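You operate a simulated robot arm through the tools that you are given. There is no shell and no other tool.

You are at the controls of a simulated robot arm. One attempt, no reset.

JOB
Close the open pot, wipe the smear, draw the plate back, lock the stop.
Fine: wipe with the blue pad and put it back; the stop stays at its mark. Set down upright: blue pad. What is to be rubbed or washed off counts as gone when no trace of it is left.
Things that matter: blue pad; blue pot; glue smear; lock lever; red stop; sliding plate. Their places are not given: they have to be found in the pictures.

It is judged by the outcome, as a careful person would: the job done as asked, and still so three seconds after it is handed in. It fails if anything else is knocked over, pushed out of place, dropped, spilled or broken.

ROBOT AND FRAMES
A 7-joint arm with a two-finger parallel gripper, fixed in place. Base frame: the origin is on the floor under the middle of its stand, x ahead of it, y to its left, z up. Lengths are in cm, angles in degrees, forces in N, time in s.
It reaches about 105.8 cm from its shoulder. Its first joint turns from -166.0 to 166.0 degrees. Payload 4.4 kg.
The TCP is the grasp point between the finger pads, 2.3 cm short of the fingertips. In the tool frame z runs along the fingers and y along their closing line. Largest opening 9.4 cm; finger width 3.8, thickness 1; the body of the gripper, 5.4 by 9.6 cm, starts 3.9 cm behind the TCP.
Orientation is told as [roll, pitch, yaw] about the base's x, y, z axes, in that order, counted from this pose: with the fingers straight down and closing along the base's y, the tool's x points along the base's -x, its y along +y and its z along -z.

CONTROLS
- The arm moves only by the tool jog_arm. Its argument "deltas" is one flat list of numbers, 7 for each row, row after row: the turn, a rotation vector about the tool's x, y, z in degrees, then the shift along the tool's x, y, z in cm, then the gripper command, from -1 (shut) to 1 (fully open), values between in proportion. In form: [wx, wy, wz, dx, dy, dz, gripper, wx, wy, wz, dx, dy, dz, gripper, ...]. A call has 1 to 20 rows; each row is the pose to reach, as a shift and turn from the pose commanded when the call began, along the tool's axes at that moment. Each row takes 0.2 s and may step no farther than 5 cm and 8.6 degrees from the row before; otherwise, or with a gripper value out of range, the whole call is refused. A pose out of reach is approached as far as the arm can. The call stops where the force on the tool passes 40 N (or 10 N more than at its start, if that is more) or the arm is blocked; 0.2 s more then pass. Each finger travels about 10.8 cm/s and halts on what it meets, pressing with about 22 N; the grip force reading is that of the motor and also rises with nothing between the fingers. The clock runs only during rows and for 0.2 s after the last one: add rows that repeat a pose to give the fingers time. The reply holds the time, the measured pose of the TCP, the force on the tool along the base axes, the opening and the grip force, in the units named above and with some noise, with the torque about the TCP (base axes, N m) and any sound that the robot's microphone picked up, and new pictures: "views" is both (left out), scene, wrist or none.
- Cameras (640 x 400 px; columns grow to the right, rows downward): "scene" is fixed at [40.01, -64.98, 168.49]; the picture's right is [0.09, 1.00, 0.00], its down [0.96, -0.09, -0.27] and it looks along [-0.27, 0.02, -0.96] (base axes); focal length 338 px, centre (320, 200). "wrist" rides on the gripper at [8.6, 1.6, -7.4] in the tool frame; the picture's right is [-0.18, 0.98, 0.00], its down [-0.58, -0.11, -0.81] and it looks along [-0.79, -0.15, 0.59] (tool axes); focal length 243 px, centre (320, 200).
- measure_at(camera, pixels): for up to 12 pixels [column, row] of the newest picture of that camera ("zoom" is the newest enlarged one), the place [x, y, z] in the base frame of the surface seen there, good to about 0.2 cm. No time passes.
- enlarge(camera, box): a new picture of the part [left, top, right, bottom] of that camera's present view, enlarged. No time passes.
- hand_in(): hands the job in; it is judged then, once.

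Unless the task says otherwise, let go and move clear before handing in.

The tools are called by a JSON object that holds its "name" and its "arguments". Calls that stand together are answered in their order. jog_arm: Moves the arm, as the interface text tells. Its arguments: {"type":"object","properties":{"deltas":{"type":"array","items":{"type":"number"}},"views":{"type":"string","enum":["both","scene","wrist","none"]}},"required":["deltas"]} The other tools are called the same way: measure_at (camera, pixels) gives the place of the surface under pixels of a picture; enlarge (camera, box) takes an enlarged picture of a part of a camera's view; hand_in () hands the job in.

At the start:

```text
time_s: 0.0
tcp_pos: [18.37, -49.93, 120.85]
ee_rot: [0.0, 0.0, 0.1]
wrist_force: [0.3, 0.3, -0.1]
moment: [0.01, -0.03, 0.0]
grip_width: 9.42
finger_force: 0.1
```

scene: 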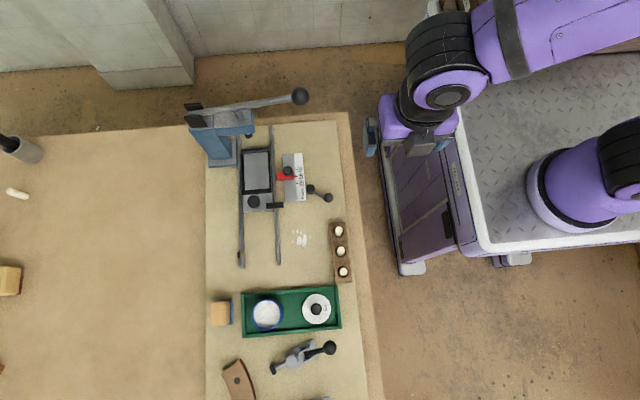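
wrist: 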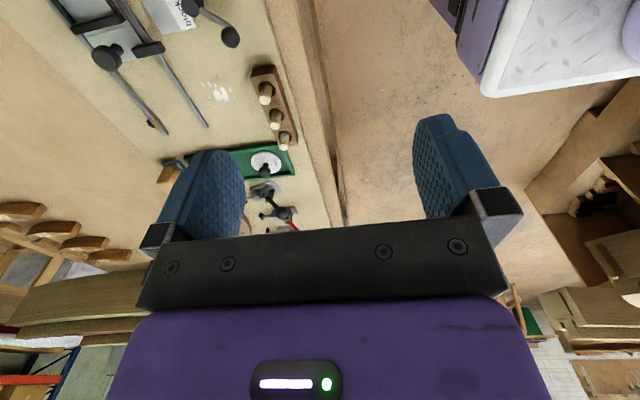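

The scene shows a bench with a press, rails with a plate near (257,180), a red stop near (287,173), a white smear near (301,239), a green tray with a blue-rimmed pot at (267,315) and a lid-like disc at (316,308). I'll enlarge these regions before moving.

{"name": "enlarge", "arguments": {"camera": "scene", "box": [200, 90, 360, 190]}}

{"name": "enlarge", "arguments": {"camera": "scene", "box": [200, 190, 360, 290]}}

{"name": "enlarge", "arguments": {"camera": "scene", "box": [200, 280, 392, 400]}}

```text
4.00 times, centred on (280, 140) of scene
```

zoom: 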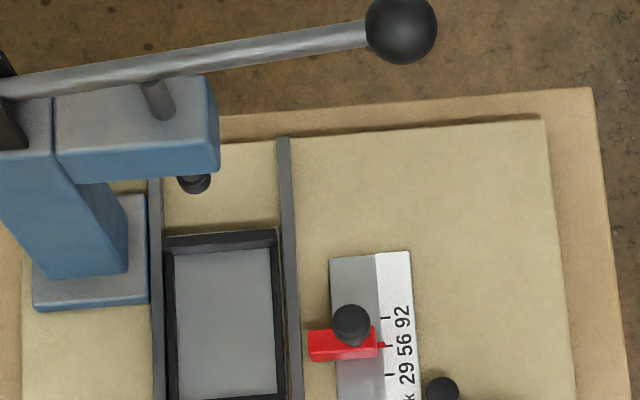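

```text
4.00 times, centred on (280, 240) of scene
```

zoom: 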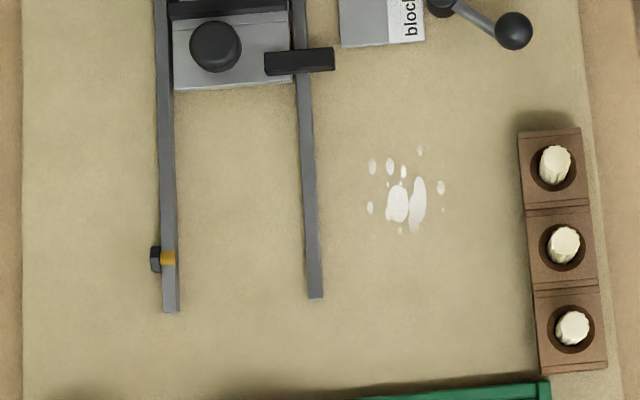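

```text
3.33 times, centred on (296, 340) of scene
```

zoom: 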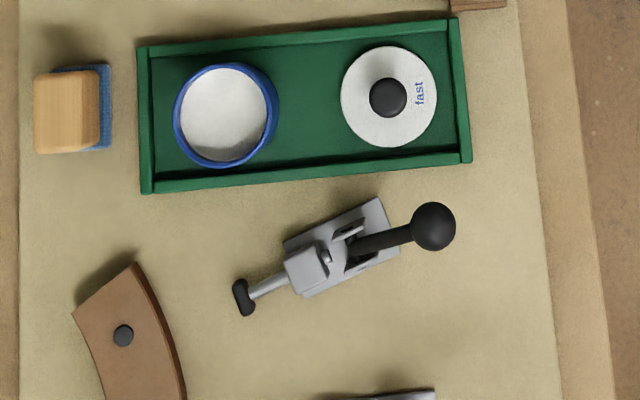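

The zooms show the wood-backed blue pad at (219,313), an open blue pot at (267,315), a knobbed "fast" disc at (316,308), and the plate with its knob at (253,201). I'll measure key places to build a map.

{"name": "measure_at", "arguments": {"camera": "scene", "pixels": [[218, 313], [230, 313], [267, 315], [281, 315], [316, 309], [325, 309], [300, 240], [287, 172], [283, 176], [311, 189], [328, 198], [253, 201]]}}

{"name": "measure_at", "arguments": {"camera": "scene", "pixels": [[275, 205], [258, 170], [247, 208], [241, 255], [238, 255], [278, 230], [243, 200], [298, 160], [291, 310], [215, 350], [279, 263], [242, 267]]}}

{"name": "enlarge", "arguments": {"camera": "scene", "box": [230, 140, 340, 215]}}

{"name": "enlarge", "arguments": {"camera": "wrist", "box": [50, 0, 300, 156]}}

```text
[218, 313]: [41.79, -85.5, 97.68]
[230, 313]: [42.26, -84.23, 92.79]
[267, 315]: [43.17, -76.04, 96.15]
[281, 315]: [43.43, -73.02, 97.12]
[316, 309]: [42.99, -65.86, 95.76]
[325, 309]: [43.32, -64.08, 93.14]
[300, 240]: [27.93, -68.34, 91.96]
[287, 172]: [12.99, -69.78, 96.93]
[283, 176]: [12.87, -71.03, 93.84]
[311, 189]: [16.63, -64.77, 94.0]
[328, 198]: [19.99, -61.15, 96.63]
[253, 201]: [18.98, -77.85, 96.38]
```

```text
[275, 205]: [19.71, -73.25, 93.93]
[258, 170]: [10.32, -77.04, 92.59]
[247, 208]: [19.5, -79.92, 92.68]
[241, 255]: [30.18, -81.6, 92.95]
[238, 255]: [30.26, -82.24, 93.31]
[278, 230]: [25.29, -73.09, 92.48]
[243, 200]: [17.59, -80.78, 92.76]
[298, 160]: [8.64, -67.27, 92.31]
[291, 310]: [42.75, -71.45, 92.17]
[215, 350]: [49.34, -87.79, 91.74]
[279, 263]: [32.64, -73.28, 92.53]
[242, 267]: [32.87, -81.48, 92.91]
```

```text
5.33 times, centred on (285, 178) of scene
```

zoom: 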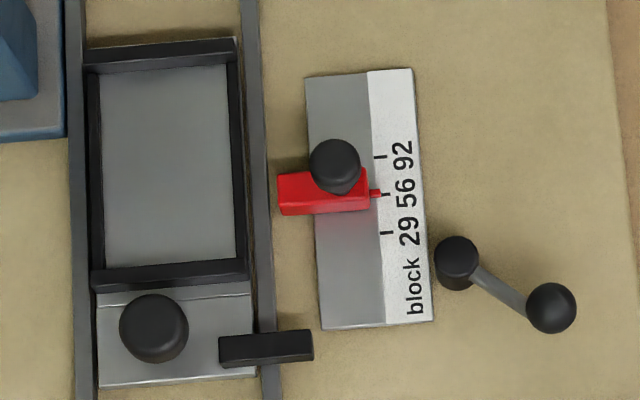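

```text
2.56 times, centred on (175, 78) of wrist
```

zoom: 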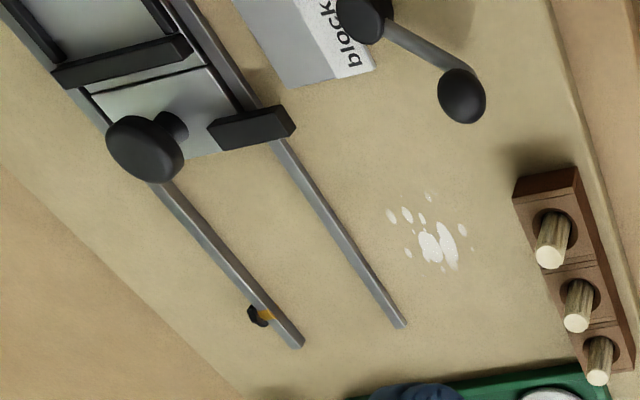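

The bench top is about z≈92, the lid knob top is near (43,-66,95.8), the pot rim is near z≈97, and the plate's tab sits about 6 cm from the stop. I'll zoom the tray area and measure lid, pot and pad outlines in detail.

{"name": "enlarge", "arguments": {"camera": "scene", "box": [205, 280, 349, 370]}}

```text
4.44 times, centred on (277, 325) of scene
```

zoom: 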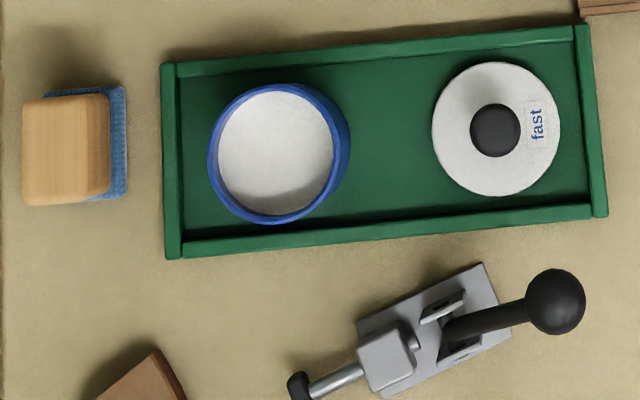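

{"name": "measure_at", "arguments": {"camera": "zoom", "pixels": [[275, 88], [212, 150], [280, 220], [333, 150], [275, 150], [495, 65], [435, 130], [495, 192], [557, 130], [490, 128], [470, 128], [520, 128]]}}

{"name": "measure_at", "arguments": {"camera": "zoom", "pixels": [[27, 105], [100, 100], [27, 200], [104, 190], [121, 92], [122, 190], [65, 150], [170, 160], [590, 30], [175, 250], [380, 50], [380, 222]]}}

{"name": "measure_at", "arguments": {"camera": "scene", "pixels": [[299, 96], [240, 106], [224, 120], [248, 136], [339, 231], [341, 251], [343, 272], [330, 348], [299, 355], [225, 150], [340, 225], [237, 380]]}}

```text
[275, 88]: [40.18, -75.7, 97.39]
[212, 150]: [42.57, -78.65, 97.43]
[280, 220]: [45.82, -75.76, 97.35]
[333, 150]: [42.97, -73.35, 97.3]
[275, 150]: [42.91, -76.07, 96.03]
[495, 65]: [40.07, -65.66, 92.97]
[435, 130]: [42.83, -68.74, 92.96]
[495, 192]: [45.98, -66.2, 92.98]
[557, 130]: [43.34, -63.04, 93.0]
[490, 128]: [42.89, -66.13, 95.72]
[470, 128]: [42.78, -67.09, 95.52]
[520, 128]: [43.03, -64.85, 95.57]
```

```text
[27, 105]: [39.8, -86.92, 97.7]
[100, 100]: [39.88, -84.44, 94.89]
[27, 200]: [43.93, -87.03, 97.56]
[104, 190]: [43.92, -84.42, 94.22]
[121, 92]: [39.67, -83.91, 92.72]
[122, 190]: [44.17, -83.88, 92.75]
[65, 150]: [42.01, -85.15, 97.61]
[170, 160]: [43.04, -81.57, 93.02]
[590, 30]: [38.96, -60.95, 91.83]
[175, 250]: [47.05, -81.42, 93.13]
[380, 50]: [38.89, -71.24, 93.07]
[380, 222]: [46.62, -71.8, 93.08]
```

```text
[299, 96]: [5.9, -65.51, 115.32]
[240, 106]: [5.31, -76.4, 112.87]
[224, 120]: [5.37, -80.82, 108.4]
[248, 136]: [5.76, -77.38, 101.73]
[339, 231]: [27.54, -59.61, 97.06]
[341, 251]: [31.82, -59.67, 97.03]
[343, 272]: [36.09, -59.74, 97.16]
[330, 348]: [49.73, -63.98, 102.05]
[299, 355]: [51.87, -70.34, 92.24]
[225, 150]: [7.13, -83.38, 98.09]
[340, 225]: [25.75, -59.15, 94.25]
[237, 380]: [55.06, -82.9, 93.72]
```

The lid is centred at about (43.0,-65.9) with its top at z 93.0 and knob top at 95.7; the pot rim is centred at about (43.0,-76.0,97.4). I'll move above the lid with a partly open gripper.

{"name": "jog_arm", "arguments": {"deltas": [0, 0, 0, -3.08, -2.0, 1.86, -0.1, 0, 0, 0, -6.15, -4.0, 3.73, -0.1, 0, 0, 0, -9.23, -6.0, 5.6, -0.1, 0, 0, 0, -12.3, -8.0, 7.45, -0.1, 0, 0, 0, -15.4, -10.0, 9.3, -0.1, 0, 0, 0, -18.45, -12.0, 11.2, -0.1, 0, 0, 0, -21.5, -14.0, 13.0, -0.1, 0, 0, 0, -24.6, -16.0, 14.9, -0.1, 0, 0, 0, -24.6, -16.0, 14.9, -0.1], "views": "both"}}

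```text
time_s: 2.0
tcp_pos: [42.83, -66.09, 106.07]
ee_rot: [0.0, 0.0, -0.2]
wrist_force: [0.1, 0.0, 0.6]
moment: [-0.01, 0.01, 0.0]
grip_width: 4.24
finger_force: 0.0
```

scene: 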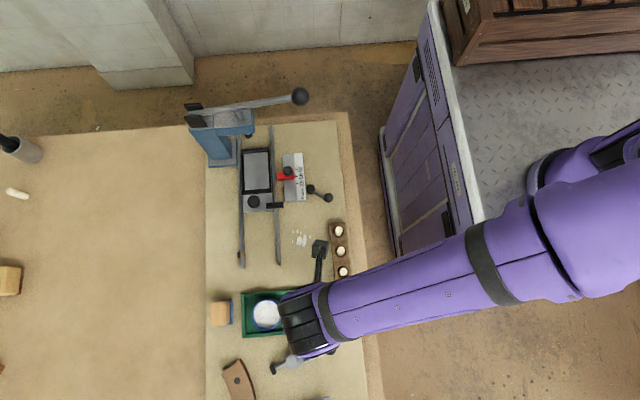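
wrist: 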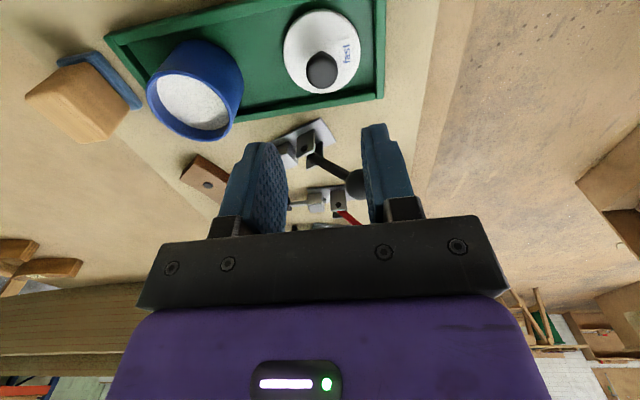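

The gripper hovers over the lid, whose knob is at wrist pixel (321,70), and the toggle-clamp ball is near (350,185). I'll check the clearances to the clamp ball and the shapes of lid and pot before going down.

{"name": "enlarge", "arguments": {"camera": "wrist", "box": [20, 0, 404, 240]}}

{"name": "measure_at", "arguments": {"camera": "wrist", "pixels": [[322, 70], [322, 85], [322, 55], [308, 70], [336, 70], [322, 14], [320, 92], [355, 183], [320, 225], [330, 300], [330, 330], [330, 380]]}}

{"name": "measure_at", "arguments": {"camera": "wrist", "pixels": [[110, 90], [60, 80], [125, 70], [70, 140], [100, 110], [30, 100], [100, 58], [70, 58], [135, 105], [82, 90], [195, 100], [230, 75]]}}

```text
1.67 times, centred on (212, 120) of wrist
```

zoom: 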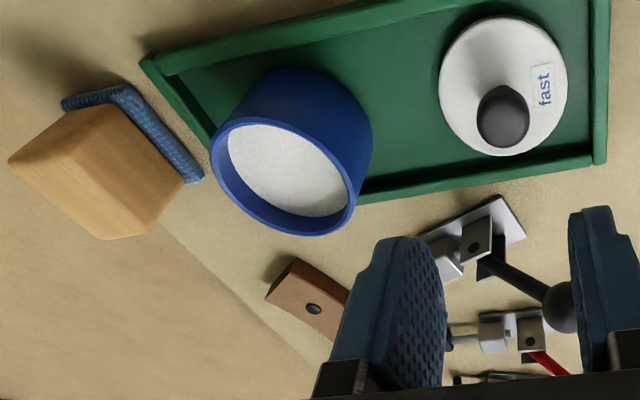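

```text
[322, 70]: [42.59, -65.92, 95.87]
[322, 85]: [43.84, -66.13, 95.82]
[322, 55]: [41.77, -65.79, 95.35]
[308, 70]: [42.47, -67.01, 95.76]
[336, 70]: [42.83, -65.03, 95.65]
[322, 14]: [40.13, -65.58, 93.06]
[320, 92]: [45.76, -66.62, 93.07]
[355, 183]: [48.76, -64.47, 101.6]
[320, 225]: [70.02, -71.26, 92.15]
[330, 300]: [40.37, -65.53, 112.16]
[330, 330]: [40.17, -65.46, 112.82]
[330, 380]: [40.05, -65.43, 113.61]
```

```text
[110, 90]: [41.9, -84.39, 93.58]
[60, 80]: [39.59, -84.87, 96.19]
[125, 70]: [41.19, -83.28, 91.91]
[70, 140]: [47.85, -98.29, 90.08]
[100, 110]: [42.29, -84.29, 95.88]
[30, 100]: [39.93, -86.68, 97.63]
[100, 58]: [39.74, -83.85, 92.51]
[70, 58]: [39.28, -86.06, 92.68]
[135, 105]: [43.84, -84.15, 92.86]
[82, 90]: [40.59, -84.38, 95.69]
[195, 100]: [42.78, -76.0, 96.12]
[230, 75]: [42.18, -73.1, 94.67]
```

The knob centre measures about (42.8,-66.0) with its top at 95.8 and lid top at 93.1, and the clamp ball clears the gripper body by about 3 cm. I'll descend to TCP z≈95.7 and close on the knob.

{"name": "jog_arm", "arguments": {"deltas": [0, 0, 0, 0.05, 0.1, 3.0, -0.1, 0, 0, 0, 0.05, 0.1, 6.0, -0.1, 0, 0, 0, 0.05, 0.1, 9.0, -0.1, 0, 0, 0, 0.05, 0.1, 10.3, -0.1, 0, 0, 0, 0.05, 0.1, 10.35, -0.1, 0, 0, 0, 0.05, 0.1, 10.35, -1, 0, 0, 0, 0.05, 0.1, 10.35, -1, 0, 0, 0, 0.05, 0.1, 10.35, -1], "views": "both"}}

```text
time_s: 3.8
tcp_pos: [42.87, -66.05, 95.83]
ee_rot: [0.0, 0.0, 0.0]
wrist_force: [-0.4, 0.4, 0.1]
moment: [0.0, 0.02, 0.01]
grip_width: 2.23
finger_force: 22.0
```

scene: 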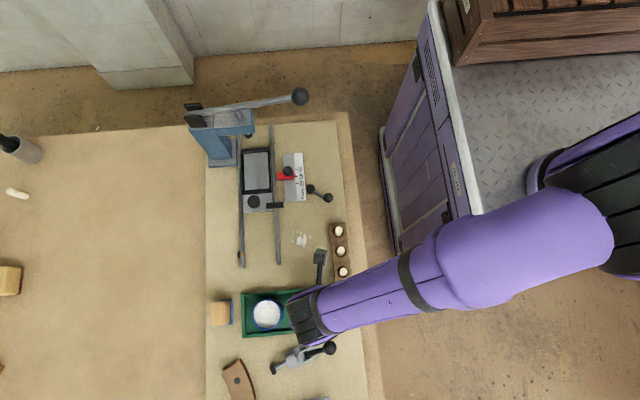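
wrist: 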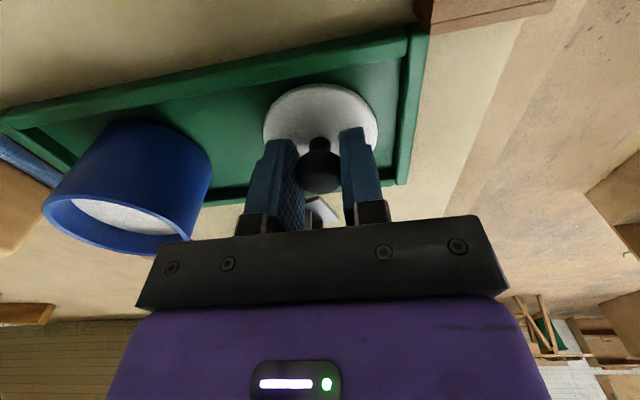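

The grip stopped at 2.23 cm on the knob with 22 N, so the lid is held. I'll lift it about 8 cm and check that the lid comes along.

{"name": "jog_arm", "arguments": {"deltas": [0, 0, 0, 0, 0, -1, -1, 0, 0, 0, 0, 0, -3, -1, 0, 0, 0, 0, 0, -5.5, -1, 0, 0, 0, 0, 0, -8, -1, 0, 0, 0, 0, 0, -8, -1], "views": "both"}}

```text
time_s: 5.0
tcp_pos: [43.09, -65.89, 103.66]
ee_rot: [0.0, 0.0, 0.0]
wrist_force: [-0.1, 0.1, -1.1]
moment: [-0.01, 0.03, 0.04]
grip_width: 2.21
finger_force: 22.3
```

scene: 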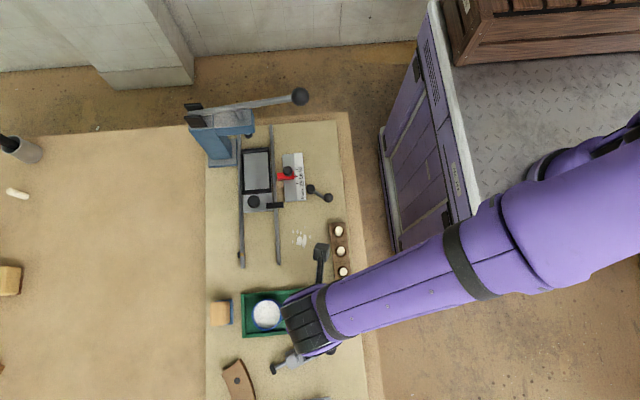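
wrist: 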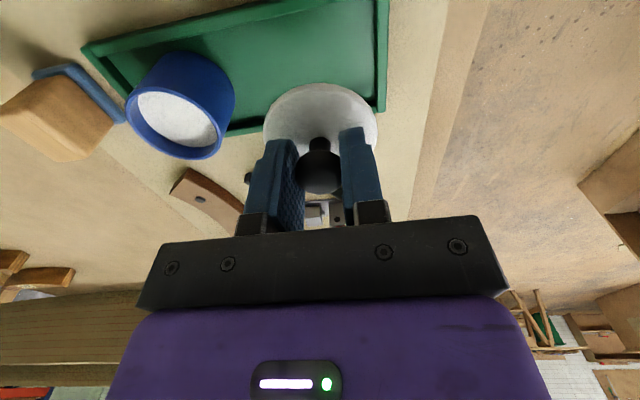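

The lid (wrist (320,110)) came up with the knob, its underside now at about z 100. I'll zoom on pot and lid in the wrist view to refine their centres.

{"name": "enlarge", "arguments": {"camera": "wrist", "box": [100, 30, 420, 230]}}

{"name": "enlarge", "arguments": {"camera": "scene", "box": [235, 280, 347, 350]}}

```text
2.00 times, centred on (260, 130) of wrist
```

zoom: 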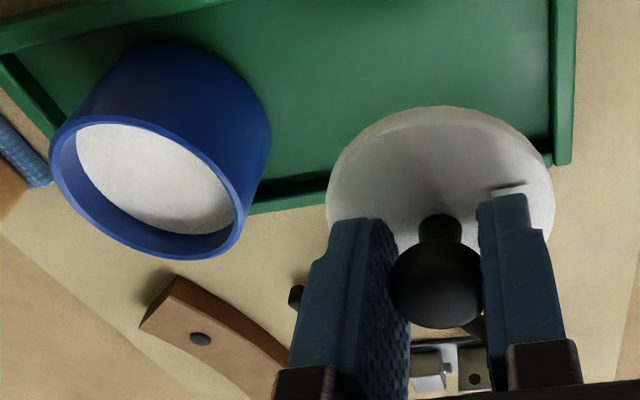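

```text
5.71 times, centred on (291, 315) of scene
```

zoom: 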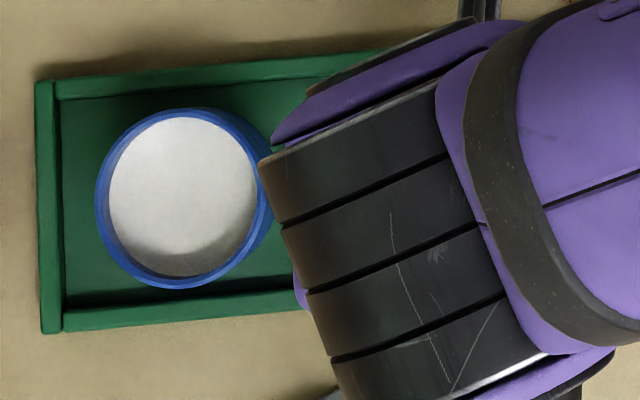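

{"name": "measure_at", "arguments": {"camera": "zoom", "pixels": [[185, 112], [101, 200], [178, 283], [261, 190], [126, 140], [236, 255], [125, 262], [240, 140], [185, 200], [120, 180], [240, 200], [185, 260]]}}

{"name": "measure_at", "arguments": {"camera": "wrist", "pixels": [[128, 108], [166, 89], [217, 130], [195, 156], [205, 110], [150, 145], [320, 88], [268, 125], [374, 125], [300, 110], [340, 110], [320, 100]]}}

```text
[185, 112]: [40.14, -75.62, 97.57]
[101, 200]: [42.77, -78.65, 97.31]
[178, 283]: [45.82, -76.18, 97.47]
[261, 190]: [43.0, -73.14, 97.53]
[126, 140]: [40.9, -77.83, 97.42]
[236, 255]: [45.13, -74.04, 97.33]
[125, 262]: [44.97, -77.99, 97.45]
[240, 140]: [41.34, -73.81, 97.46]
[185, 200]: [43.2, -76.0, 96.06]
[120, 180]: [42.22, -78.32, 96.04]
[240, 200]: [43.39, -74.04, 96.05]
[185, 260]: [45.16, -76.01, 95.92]
```

```text
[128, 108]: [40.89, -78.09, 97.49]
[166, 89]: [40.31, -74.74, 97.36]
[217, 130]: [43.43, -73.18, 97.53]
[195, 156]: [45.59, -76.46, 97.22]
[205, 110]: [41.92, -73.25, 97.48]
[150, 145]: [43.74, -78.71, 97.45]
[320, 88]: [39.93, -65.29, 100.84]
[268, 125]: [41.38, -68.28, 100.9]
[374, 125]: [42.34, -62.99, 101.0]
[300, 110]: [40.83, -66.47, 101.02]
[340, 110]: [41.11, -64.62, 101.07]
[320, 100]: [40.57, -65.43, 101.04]
```

The pot rim centre comes out at (43.0,-75.92) and the lid centre at about (43.0,-65.95), so a shift of about -9.97 cm in y lines them up. I'll move the lid across and check.

{"name": "jog_arm", "arguments": {"deltas": [0, 0, 0, 0, -1.5, 0, -1, 0, 0, 0, 0, -4, 0, -1, 0, 0, 0, 0, -6.5, 0, -1, 0, 0, 0, 0, -9, 0, -1, 0, 0, 0, 0, -9.97, 0, -1, 0, 0, 0, 0, -9.97, 0, -1], "views": "both"}}

```text
time_s: 6.4
tcp_pos: [42.78, -76.07, 103.62]
ee_rot: [0.0, 0.1, -0.1]
wrist_force: [-0.4, -0.6, 0.0]
moment: [-0.01, 0.02, 0.01]
grip_width: 2.22
finger_force: 21.8
```

scene: 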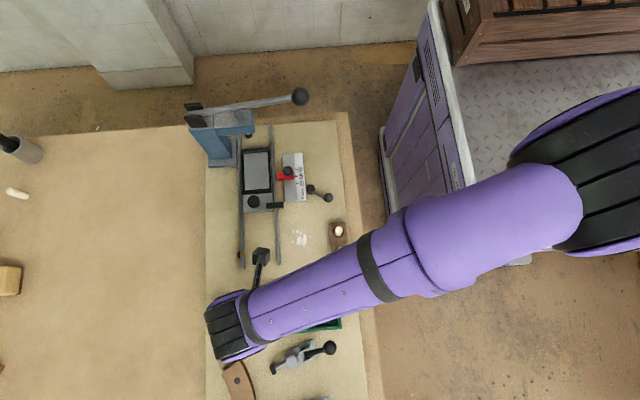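
wrist: 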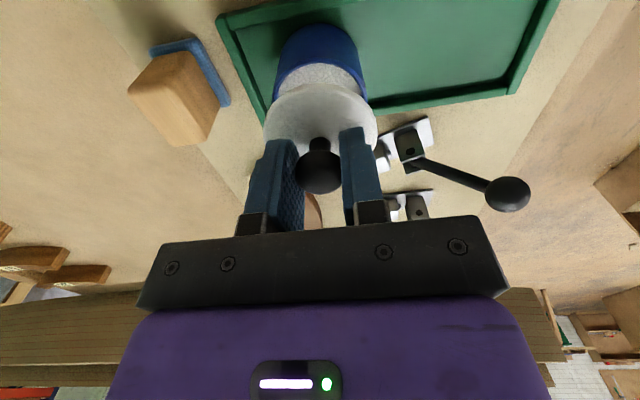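

The lid hangs directly above the pot (wrist (320,100)). I'll lower it slowly, 2.4 cm first, and read the force.

{"name": "jog_arm", "arguments": {"deltas": [0, 0, 0, 0, 0, 0.8, -1, 0, 0, 0, 0, 0, 1.6, -1, 0, 0, 0, 0, 0, 2.2, -1, 0, 0, 0, 0, 0, 2.4, -1, 0, 0, 0, 0, 0, 2.4, -1], "views": "wrist"}}

```text
time_s: 7.6
tcp_pos: [42.79, -76.02, 101.16]
ee_rot: [0.0, -0.1, 0.0]
wrist_force: [-0.1, -1.3, -0.1]
moment: [0.02, -0.01, -0.01]
grip_width: 2.21
finger_force: 21.2
```

wrist: 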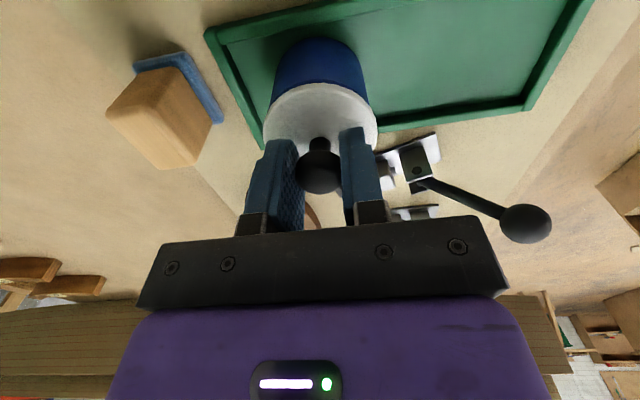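

{"name": "enlarge", "arguments": {"camera": "wrist", "box": [240, 20, 400, 120]}}

{"name": "jog_arm", "arguments": {"deltas": [0, 0, 0, 0, 0, 0.1, -1, 0, 0, 0, 0, 0, 0.2, -1, 0, 0, 0, 0, 0, 0.3, -1, 0, 0, 0, 0, 0, 0.3, -1], "views": "wrist"}}

```text
4.00 times, centred on (320, 70) of wrist
```

zoom: 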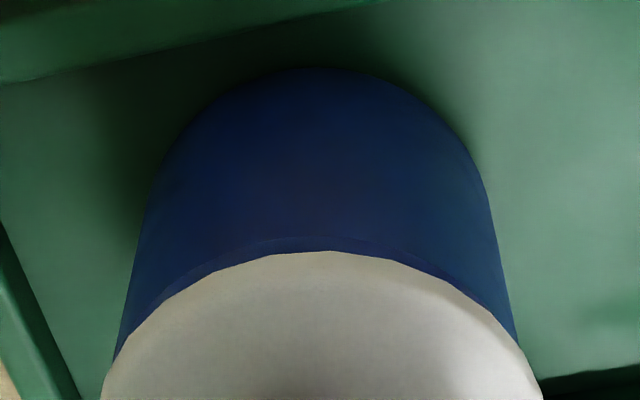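

```text
time_s: 8.6
tcp_pos: [42.85, -75.88, 100.95]
ee_rot: [0.0, -0.1, -0.1]
wrist_force: [-0.3, 0.0, -0.4]
moment: [0.04, 0.01, -0.02]
grip_width: 2.19
finger_force: 21.8
```

wrist: 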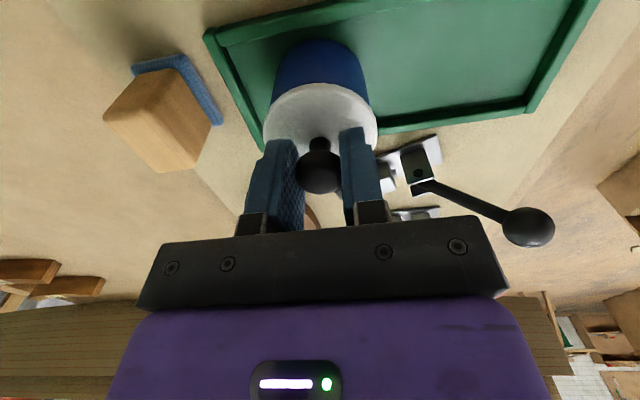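

No contact force yet at TCP z≈100.95. I'll keep lowering in 0.1 cm steps.

{"name": "jog_arm", "arguments": {"deltas": [0, 0, 0, 0, 0, 0.1, -1, 0, 0, 0, 0, 0, 0.2, -1, 0, 0, 0, 0, 0, 0.3, -1, 0, 0, 0, 0, 0, 0.3, -1], "views": "wrist"}}

```text
time_s: 9.6
tcp_pos: [42.9, -76.17, 100.72]
ee_rot: [0.0, 0.1, 0.0]
wrist_force: [0.3, 1.5, -0.1]
moment: [0.01, -0.01, 0.01]
grip_width: 2.21
finger_force: 22.1
```

wrist: 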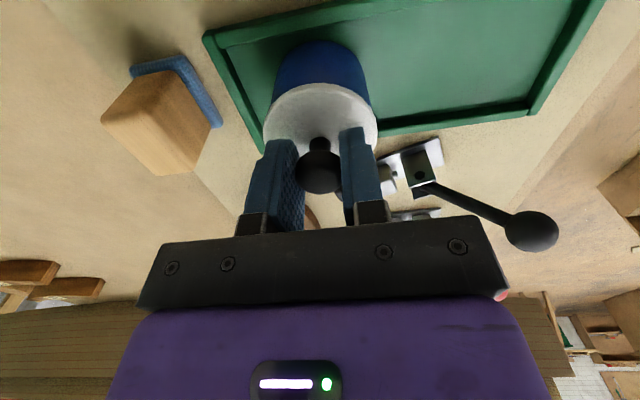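

{"name": "jog_arm", "arguments": {"deltas": [0, 0, 0, 0, 0, 0.1, -1, 0, 0, 0, 0, 0, 0.2, -1, 0, 0, 0, 0, 0, 0.3, -1, 0, 0, 0, 0, 0, 0.3, -1], "views": "wrist"}}

{"name": "enlarge", "arguments": {"camera": "wrist", "box": [240, 20, 400, 120]}}

```text
time_s: 10.6
tcp_pos: [42.9, -76.05, 100.6]
ee_rot: [-0.2, -0.1, 0.0]
wrist_force: [2.6, 4.0, 22.4]
moment: [0.05, -0.04, -0.01]
grip_width: 2.21
finger_force: 21.7
heard: snap
```

wrist: 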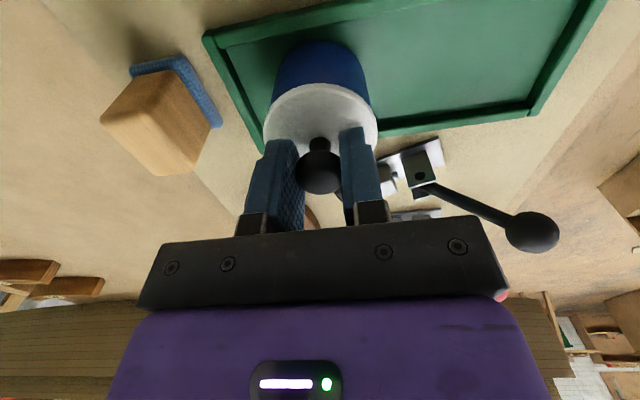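

```text
4.00 times, centred on (320, 70) of wrist
```

zoom: 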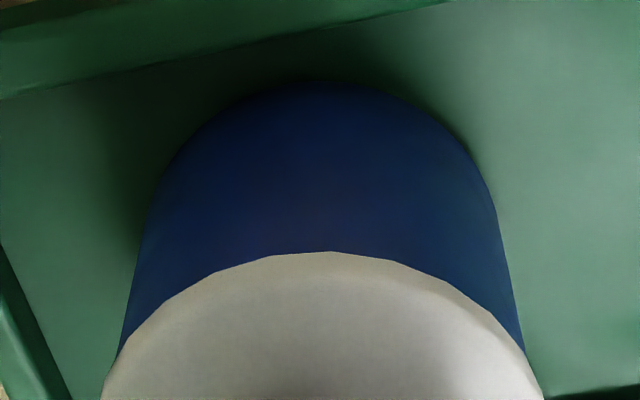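

A "snap" was heard with 22 N upward force at z≈100.6, so the lid has seated on the pot. I'll open the fingers moderately and rise straight up.

{"name": "jog_arm", "arguments": {"deltas": [0, 0, 0, 0, 0, -0.05, -1, 0, 0, 0, 0, 0, -0.05, -0.1, 0, 0, 0, 0, 0, -0.05, -0.1, 0, 0, 0, 0, 0, -2, -0.1, 0, 0, 0, 0, 0, -5, -0.1, 0, 0, 0, 0, 0, -9, -0.1, 0, 0, 0, 0, 0, -12, -0.1], "views": "both"}}

```text
time_s: 12.2
tcp_pos: [43.02, -76.21, 112.38]
ee_rot: [0.2, 0.1, 0.0]
wrist_force: [0.6, -0.6, -0.9]
moment: [0.04, 0.05, 0.01]
grip_width: 4.22
finger_force: 0.0
```

scene: 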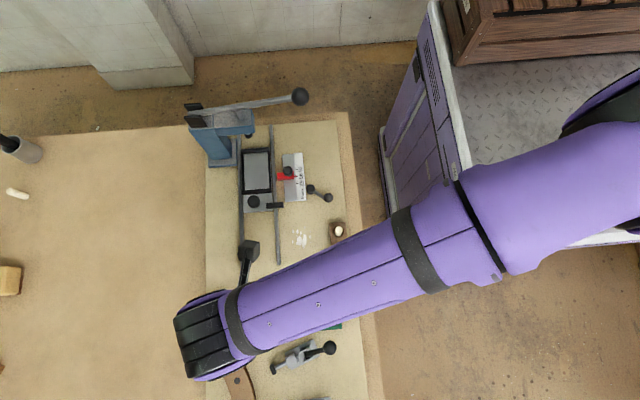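
wrist: 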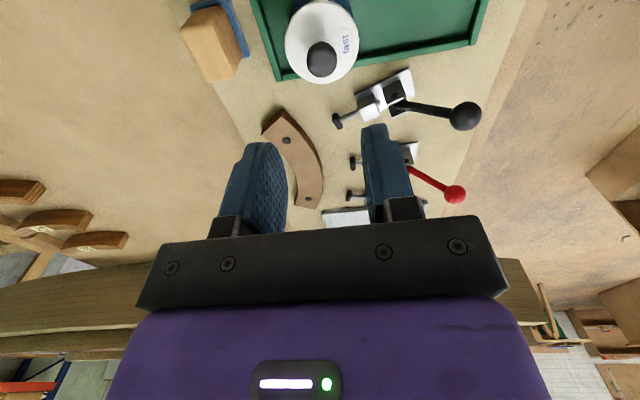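

The lid "fast" now sits on the pot at wrist (320,45), and the pot stayed put. Next is the pad at wrist (215,40); I'll zoom to get its dimensions and alignment.

{"name": "enlarge", "arguments": {"camera": "wrist", "box": [160, 0, 320, 100]}}

{"name": "measure_at", "arguments": {"camera": "wrist", "pixels": [[320, 10], [290, 45], [322, 78], [355, 40], [300, 20], [345, 70], [182, 30], [205, 25], [222, 10], [240, 60], [230, 78], [212, 80]]}}

```text
4.00 times, centred on (240, 50) of wrist
```

zoom: 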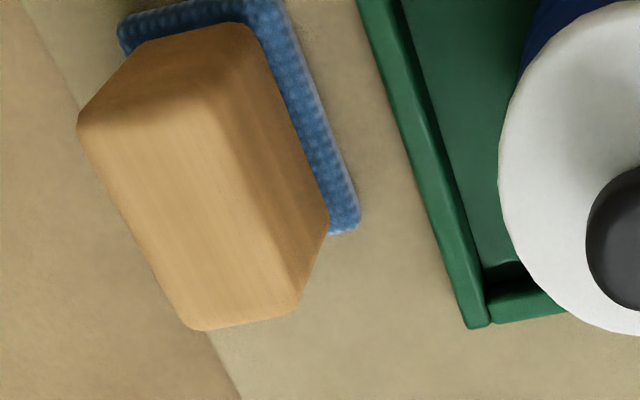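

```text
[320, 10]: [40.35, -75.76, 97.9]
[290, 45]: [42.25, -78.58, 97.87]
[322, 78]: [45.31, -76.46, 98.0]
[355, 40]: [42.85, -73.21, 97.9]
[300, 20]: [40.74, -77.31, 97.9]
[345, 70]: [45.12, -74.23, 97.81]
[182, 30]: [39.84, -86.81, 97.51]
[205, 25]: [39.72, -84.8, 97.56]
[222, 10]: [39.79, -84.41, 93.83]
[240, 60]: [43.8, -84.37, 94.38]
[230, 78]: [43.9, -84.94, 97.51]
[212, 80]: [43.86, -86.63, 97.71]
```

{"name": "measure_at", "arguments": {"camera": "zoom", "pixels": [[85, 125], [205, 110], [290, 300], [195, 322], [130, 200], [260, 220], [320, 210], [125, 45], [300, 60], [350, 220], [270, 60], [190, 60]]}}

{"name": "measure_at", "arguments": {"camera": "scene", "pixels": [[300, 240], [303, 240], [298, 242], [293, 232], [310, 236], [306, 238]]}}

{"name": "enlarge", "arguments": {"camera": "scene", "box": [280, 222, 328, 252]}}

```text
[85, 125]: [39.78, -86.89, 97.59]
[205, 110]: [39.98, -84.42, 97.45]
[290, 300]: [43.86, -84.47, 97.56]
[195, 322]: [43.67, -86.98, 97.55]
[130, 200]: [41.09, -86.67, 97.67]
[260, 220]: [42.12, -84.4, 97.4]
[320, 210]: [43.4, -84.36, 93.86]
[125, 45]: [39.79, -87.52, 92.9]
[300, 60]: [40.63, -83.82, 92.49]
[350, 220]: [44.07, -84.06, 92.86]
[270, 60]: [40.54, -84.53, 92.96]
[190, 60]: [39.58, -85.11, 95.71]
```

```text
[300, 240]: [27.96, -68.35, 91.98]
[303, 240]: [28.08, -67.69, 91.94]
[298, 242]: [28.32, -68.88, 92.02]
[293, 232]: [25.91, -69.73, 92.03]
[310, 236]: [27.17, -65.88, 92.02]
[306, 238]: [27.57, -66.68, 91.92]
```

```text
13.33 times, centred on (304, 237) of scene
```

zoom: 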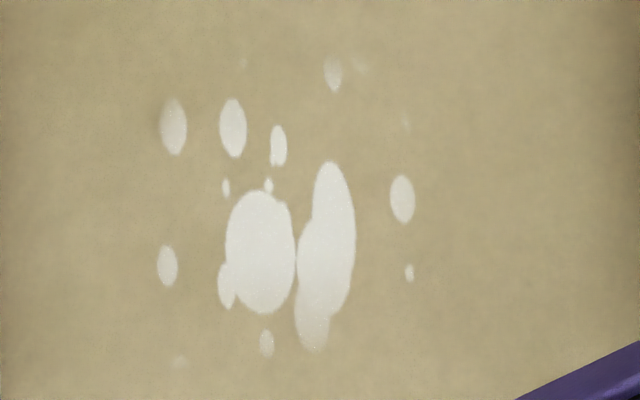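

The pad's wooden grip spans x 39.6–44.0, y -87.0 to -84.4, top z 97.6, and its blue base spans y -87.5 to -83.8. I'll move over it and come partway down before the final approach.

{"name": "jog_arm", "arguments": {"deltas": [0, 0, 0, 0.4, -3, 0, -0.1, 0, 0, 0, 0.8, -6.5, 0, -0.1, 0, 0, 0, 1.1, -9.7, 0, -0.1, 0, 0, 0, 1.1, -9.7, 3, -0.1, 0, 0, 0, 1.1, -9.7, 7, -0.1, 0, 0, 0, 1.1, -9.7, 10, -0.1, 0, 0, 0, 1.1, -9.7, 10, -0.1], "views": "both"}}

```text
time_s: 13.8
tcp_pos: [41.85, -85.8, 102.49]
ee_rot: [-0.1, 0.1, -0.1]
wrist_force: [0.0, -1.6, -0.4]
moment: [0.02, 0.03, 0.02]
grip_width: 4.23
finger_force: 0.1
```

scene: 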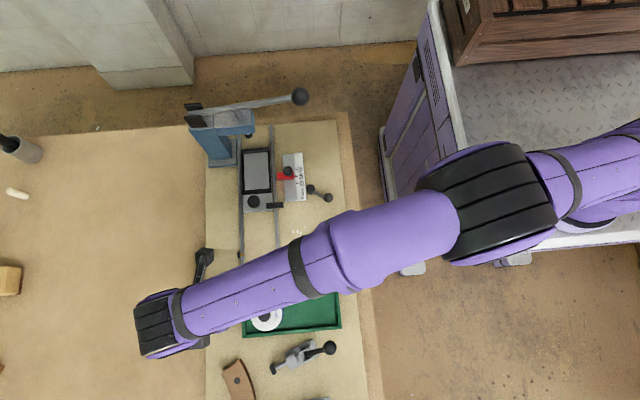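
wrist: 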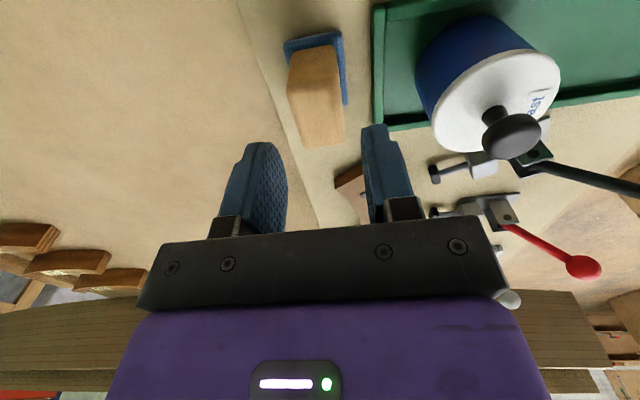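

{"name": "measure_at", "arguments": {"camera": "scene", "pixels": [[230, 300], [270, 280], [240, 330], [190, 345], [260, 305], [300, 265], [360, 240]]}}

{"name": "measure_at", "arguments": {"camera": "wrist", "pixels": [[290, 55], [335, 48], [345, 130], [315, 140], [320, 60], [343, 35], [286, 42], [346, 103], [512, 135], [450, 120]]}}

```text
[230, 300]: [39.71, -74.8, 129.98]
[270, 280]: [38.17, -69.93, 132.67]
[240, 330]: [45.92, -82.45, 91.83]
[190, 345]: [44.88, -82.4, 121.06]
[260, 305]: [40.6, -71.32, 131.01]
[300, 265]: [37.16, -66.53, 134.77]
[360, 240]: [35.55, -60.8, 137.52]
```

```text
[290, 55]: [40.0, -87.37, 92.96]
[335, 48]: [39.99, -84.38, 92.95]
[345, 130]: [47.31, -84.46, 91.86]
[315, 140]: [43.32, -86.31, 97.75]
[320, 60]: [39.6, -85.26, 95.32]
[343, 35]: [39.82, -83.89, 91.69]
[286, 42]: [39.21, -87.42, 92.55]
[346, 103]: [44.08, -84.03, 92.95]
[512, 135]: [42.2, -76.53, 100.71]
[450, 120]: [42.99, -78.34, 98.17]
```

The forearm is far above the pot (top at about z 130), and the fingers straddle the grip, so it's clear. I'll descend 6.2 cm and close on the wooden grip.

{"name": "jog_arm", "arguments": {"deltas": [0, 0, 0, 0, 0.05, 2.5, -0.1, 0, 0, 0, 0, 0.05, 5, -0.1, 0, 0, 0, 0, 0.05, 6.2, -0.1, 0, 0, 0, 0, 0.05, 6.2, -0.1, 0, 0, 0, 0, 0.05, 6.2, -1, 0, 0, 0, 0, 0.05, 6.2, -1, 0, 0, 0, 0, 0.05, 6.2, -1], "views": "both"}}

```text
time_s: 15.4
tcp_pos: [41.81, -85.55, 96.21]
ee_rot: [-0.1, 0.0, 0.0]
wrist_force: [0.5, -0.6, 0.1]
moment: [0.03, -0.01, 0.0]
grip_width: 2.97
finger_force: 22.2
```

scene: 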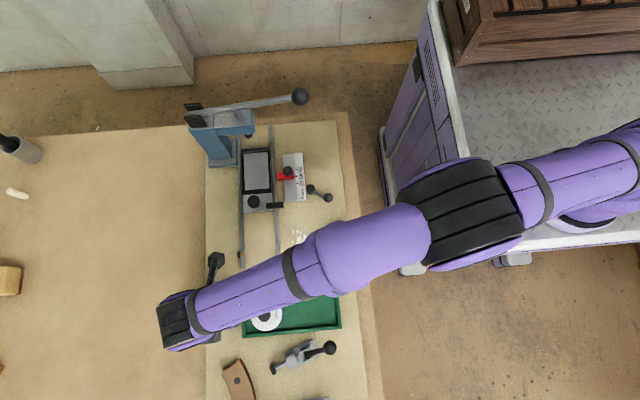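
wrist: 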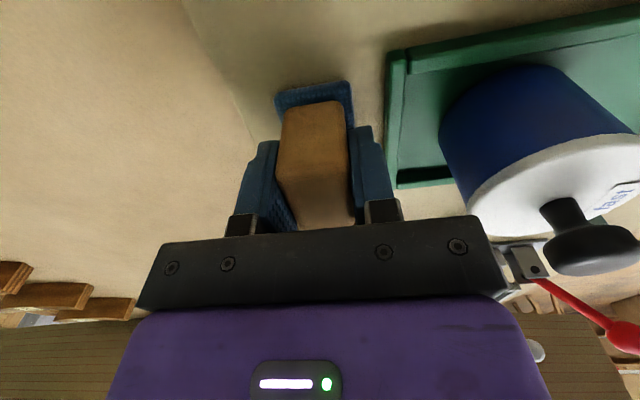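

The grip closed at 2.97 cm on the wooden handle with the pad still in place. I'll lift it 10 cm and carry it over the smear around (27.8,-67.8).

{"name": "jog_arm", "arguments": {"deltas": [0, 0, 0, 0, 0, -1, -1, 0, 0, 0, 0, 0, -3, -1, 0, 0, 0, 0, 0, -6.5, -1, 0, 0, 0, 0, 0, -10, -1, 0, 0, 0, 2.4, 3.05, -10, -1, 0, 0, 0, 5.2, 6.62, -10, -1, 0, 0, 0, 8.0, 10.2, -10, -1, 0, 0, 0, 10.8, 13.77, -10, -1, 0, 0, 0, 13.0, 16.6, -10, -1, 0, 0, 0, 14.0, 17.85, -10, -1, 0, 0, 0, 14.0, 17.85, -10, -1], "views": "both"}}

```text
time_s: 17.8
tcp_pos: [27.94, -67.77, 106.2]
ee_rot: [0.0, -0.1, 0.0]
wrist_force: [-0.2, 0.8, -0.8]
moment: [0.01, 0.02, 0.03]
grip_width: 2.96
finger_force: 22.0
```

scene: 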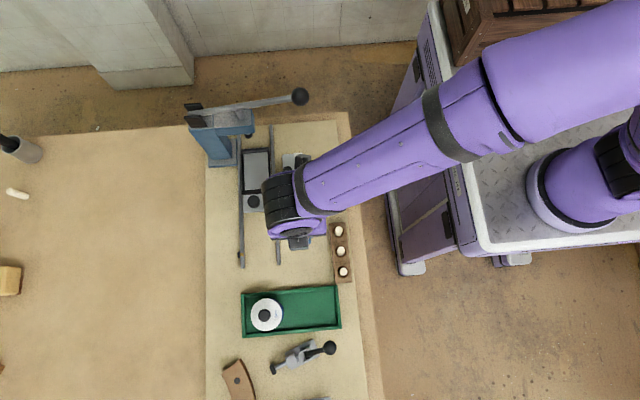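
wrist: 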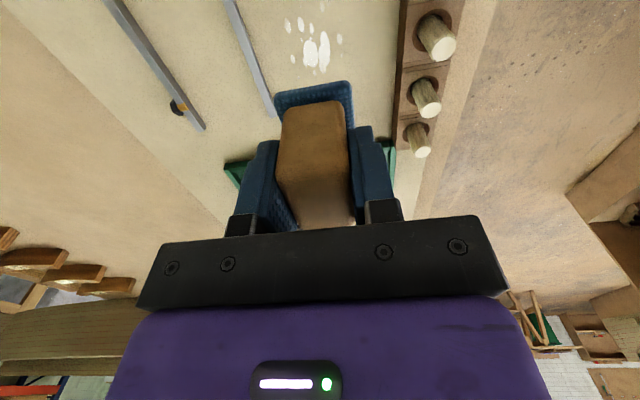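

The pad is held over the smear, which shows at wrist (313,40). I'll measure the smear's outline from this view to plan the strokes.

{"name": "enlarge", "arguments": {"camera": "wrist", "box": [250, 0, 378, 80]}}

```text
5.00 times, centred on (314, 40) of wrist
```

zoom: 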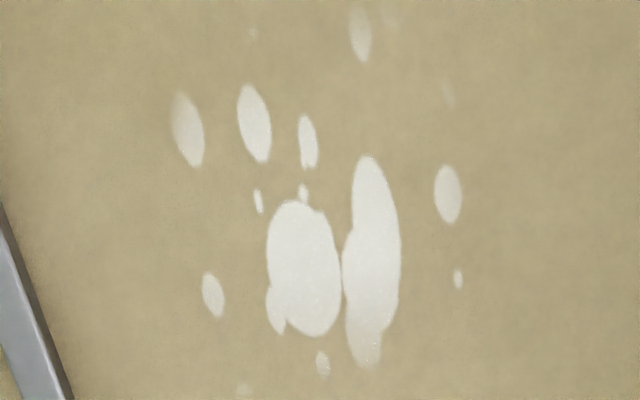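

{"name": "measure_at", "arguments": {"camera": "zoom", "pixels": [[185, 130], [212, 295], [245, 390], [322, 362], [362, 360], [458, 278], [448, 195], [448, 90], [360, 30], [390, 18], [253, 30], [320, 270]]}}

```text
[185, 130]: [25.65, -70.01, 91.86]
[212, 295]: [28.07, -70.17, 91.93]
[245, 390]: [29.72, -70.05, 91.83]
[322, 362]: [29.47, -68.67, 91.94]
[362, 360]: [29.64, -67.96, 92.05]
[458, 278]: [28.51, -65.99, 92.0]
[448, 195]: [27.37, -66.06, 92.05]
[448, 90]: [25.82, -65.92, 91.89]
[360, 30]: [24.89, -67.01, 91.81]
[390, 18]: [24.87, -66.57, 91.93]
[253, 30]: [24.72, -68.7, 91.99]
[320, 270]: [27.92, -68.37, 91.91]
```

The smear and its faint specks span x 24.5–30.0 and y -70.4 to -65.7. I'll go to a start corner at about (26.4,-69.8) and lower the pad until it just touches.

{"name": "jog_arm", "arguments": {"deltas": [0, 0, 0, 1.45, -2.0, 2, -1, 0, 0, 0, 1.45, -2.0, 5.5, -1, 0, 0, 0, 1.45, -2.0, 8.5, -1, 0, 0, 0, 1.45, -2.0, 9.6, -1, 0, 0, 0, 1.45, -2.0, 9.8, -1, 0, 0, 0, 1.45, -2.0, 9.9, -1, 0, 0, 0, 1.45, -2.0, 9.9, -1], "views": "wrist"}}

```text
time_s: 19.4
tcp_pos: [26.4, -69.9, 96.28]
ee_rot: [-0.1, 0.0, -0.1]
wrist_force: [0.3, 0.1, -0.9]
moment: [-0.03, 0.04, 0.03]
grip_width: 2.95
finger_force: 21.7
```

wrist: 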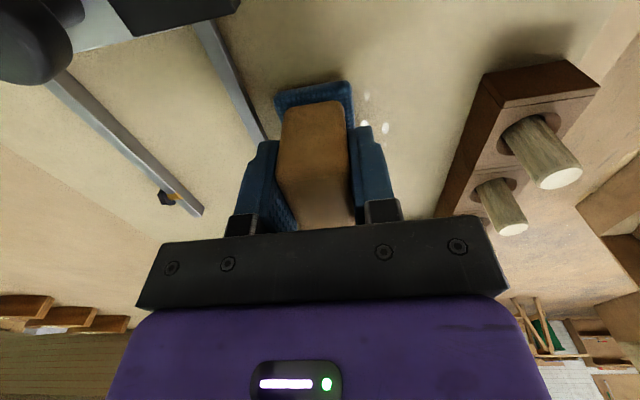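

No contact yet at z≈96.2. I'll lower in 0.05–0.1 steps until a few newtons register.

{"name": "jog_arm", "arguments": {"deltas": [0, 0, 0, 0, 0, 0.1, -1, 0, 0, 0, 0, 0, 0.2, -1, 0, 0, 0, 0, 0, 0.2, -1], "views": "none"}}

```text
time_s: 20.2
tcp_pos: [26.35, -69.91, 96.15]
ee_rot: [-0.1, 0.0, 0.0]
wrist_force: [1.2, 0.6, 13.9]
moment: [0.1, -0.05, 0.0]
grip_width: 2.96
finger_force: 22.0
```

Contact is made with about 14 N downward. I'll wipe: across in +y, over in +x, back in -y, and return.

{"name": "jog_arm", "arguments": {"deltas": [0, 0, 0, 0, 0.8, 0, -1, 0, 0, 0, 0, 1.6, 0, -1, 0, 0, 0, 0, 2.4, 0, -1, 0, 0, 0, 0, 3.2, 0, -1, 0, 0, 0, 0, 4.0, 0, -1, 0, 0, 0, -0.8, 4.0, 0, -1, 0, 0, 0, -1.6, 4.0, 0, -1, 0, 0, 0, -2.3, 4.0, 0, -1, 0, 0, 0, -2.3, 3.2, 0, -1, 0, 0, 0, -2.3, 2.4, 0, -1, 0, 0, 0, -2.3, 1.6, 0, -1, 0, 0, 0, -2.3, 0.8, 0, -1, 0, 0, 0, -2.3, 0, 0, -1, 0, 0, 0, -1.6, 0, 0, -1, 0, 0, 0, -0.8, 0, 0, -1, 0, 0, 0, 0, 0, 0, -1], "views": "both"}}

```text
time_s: 23.6
tcp_pos: [26.27, -69.82, 95.92]
ee_rot: [0.0, 0.0, 0.0]
wrist_force: [3.3, -0.8, 7.1]
moment: [-0.02, -0.22, 0.01]
grip_width: 2.96
finger_force: 22.0
```

scene: 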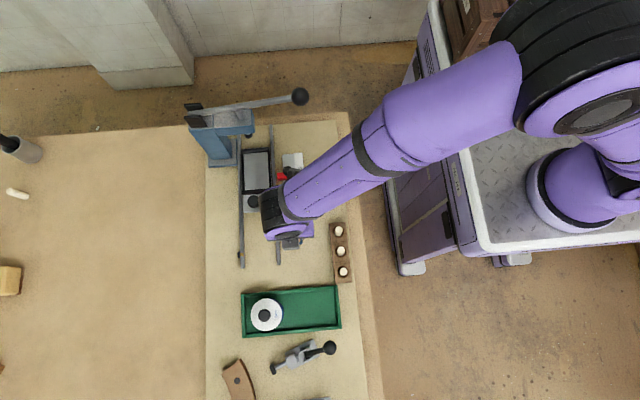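
wrist: 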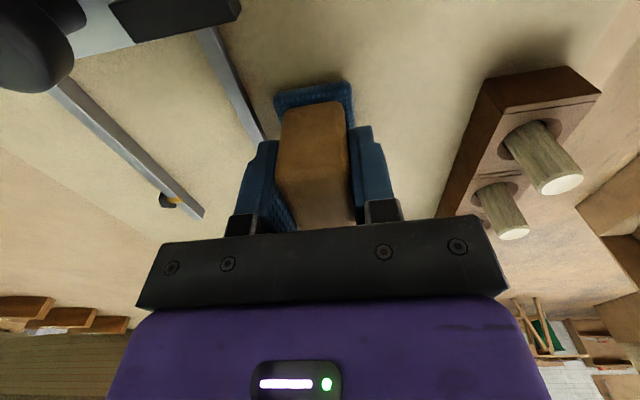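

The part visible right of the pad looks clean. I'll lift the pad 10 cm to inspect the wiped area.

{"name": "jog_arm", "arguments": {"deltas": [0, 0, 0, 0, 0, -2, -1, 0, 0, 0, 0, 0, -5, -1, 0, 0, 0, 0, 0, -8, -1, 0, 0, 0, -1.45, 2.0, -10.1, -1, 0, 0, 0, -1.45, 2.0, -10.1, -1], "views": "wrist"}}

{"name": "enlarge", "arguments": {"camera": "wrist", "box": [234, 0, 394, 100]}}

```text
time_s: 24.8
tcp_pos: [27.78, -67.76, 106.21]
ee_rot: [0.0, 0.1, -0.1]
wrist_force: [0.5, -0.5, -0.7]
moment: [0.02, 0.01, -0.02]
grip_width: 2.97
finger_force: 22.5
```

wrist: 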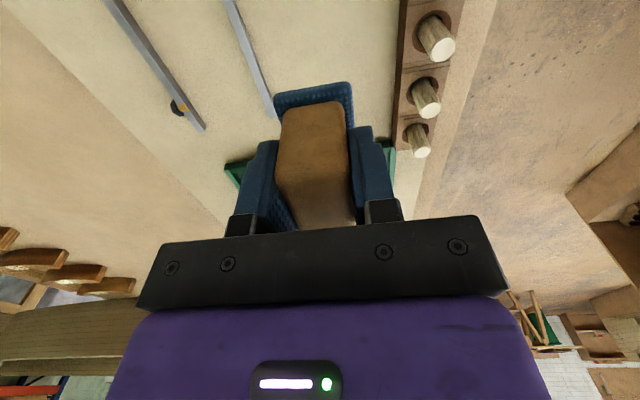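

```text
4.00 times, centred on (314, 50) of wrist
```

zoom: 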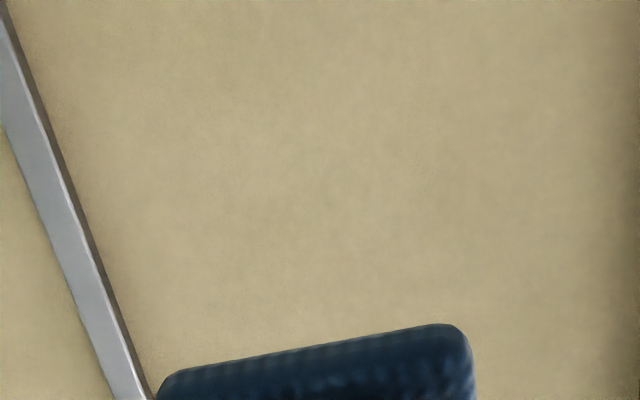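

The wiped area looks uniformly clean, with no white left in the zoom. I'll carry the pad back above its original place and check the smear spot in the scene camera on the way.

{"name": "jog_arm", "arguments": {"deltas": [0, 0, 0, -2.0, -2.55, 0, -1, 0, 0, 0, -4.8, -6.12, 0, -1, 0, 0, 0, -7.6, -9.69, 0, -1, 0, 0, 0, -10.4, -13.26, 0, -1, 0, 0, 0, -13.0, -16.58, 0, -1, 0, 0, 0, -14.0, -17.85, 0, -1, 0, 0, 0, -14.0, -17.85, 0, -1], "views": "both"}}

{"name": "enlarge", "arguments": {"camera": "scene", "box": [262, 215, 342, 265]}}

```text
time_s: 26.4
tcp_pos: [41.95, -85.64, 106.27]
ee_rot: [0.0, 0.0, 0.0]
wrist_force: [0.2, 0.7, -0.6]
moment: [0.0, -0.03, -0.01]
grip_width: 2.96
finger_force: 22.3
```

scene: 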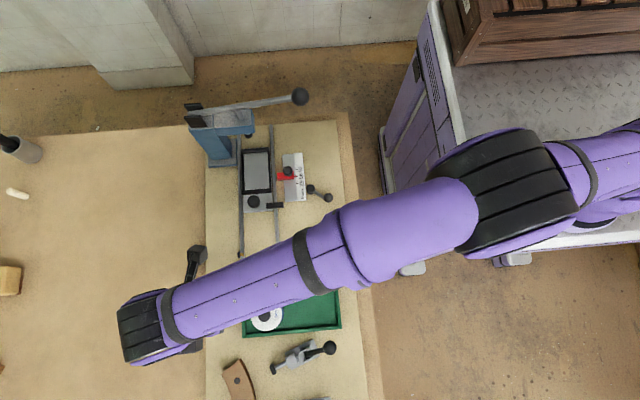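
wrist: 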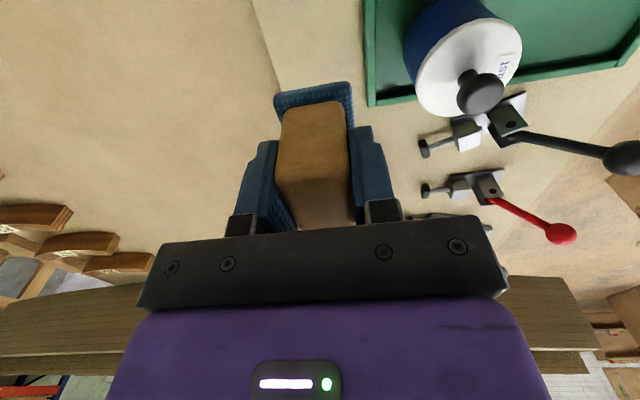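

```text
8.00 times, centred on (302, 240) of scene
```

zoom: 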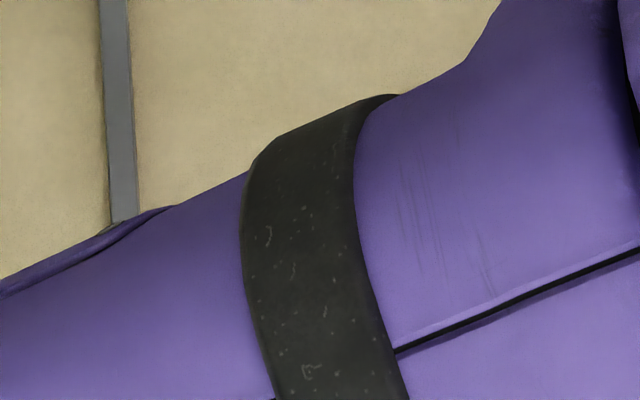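

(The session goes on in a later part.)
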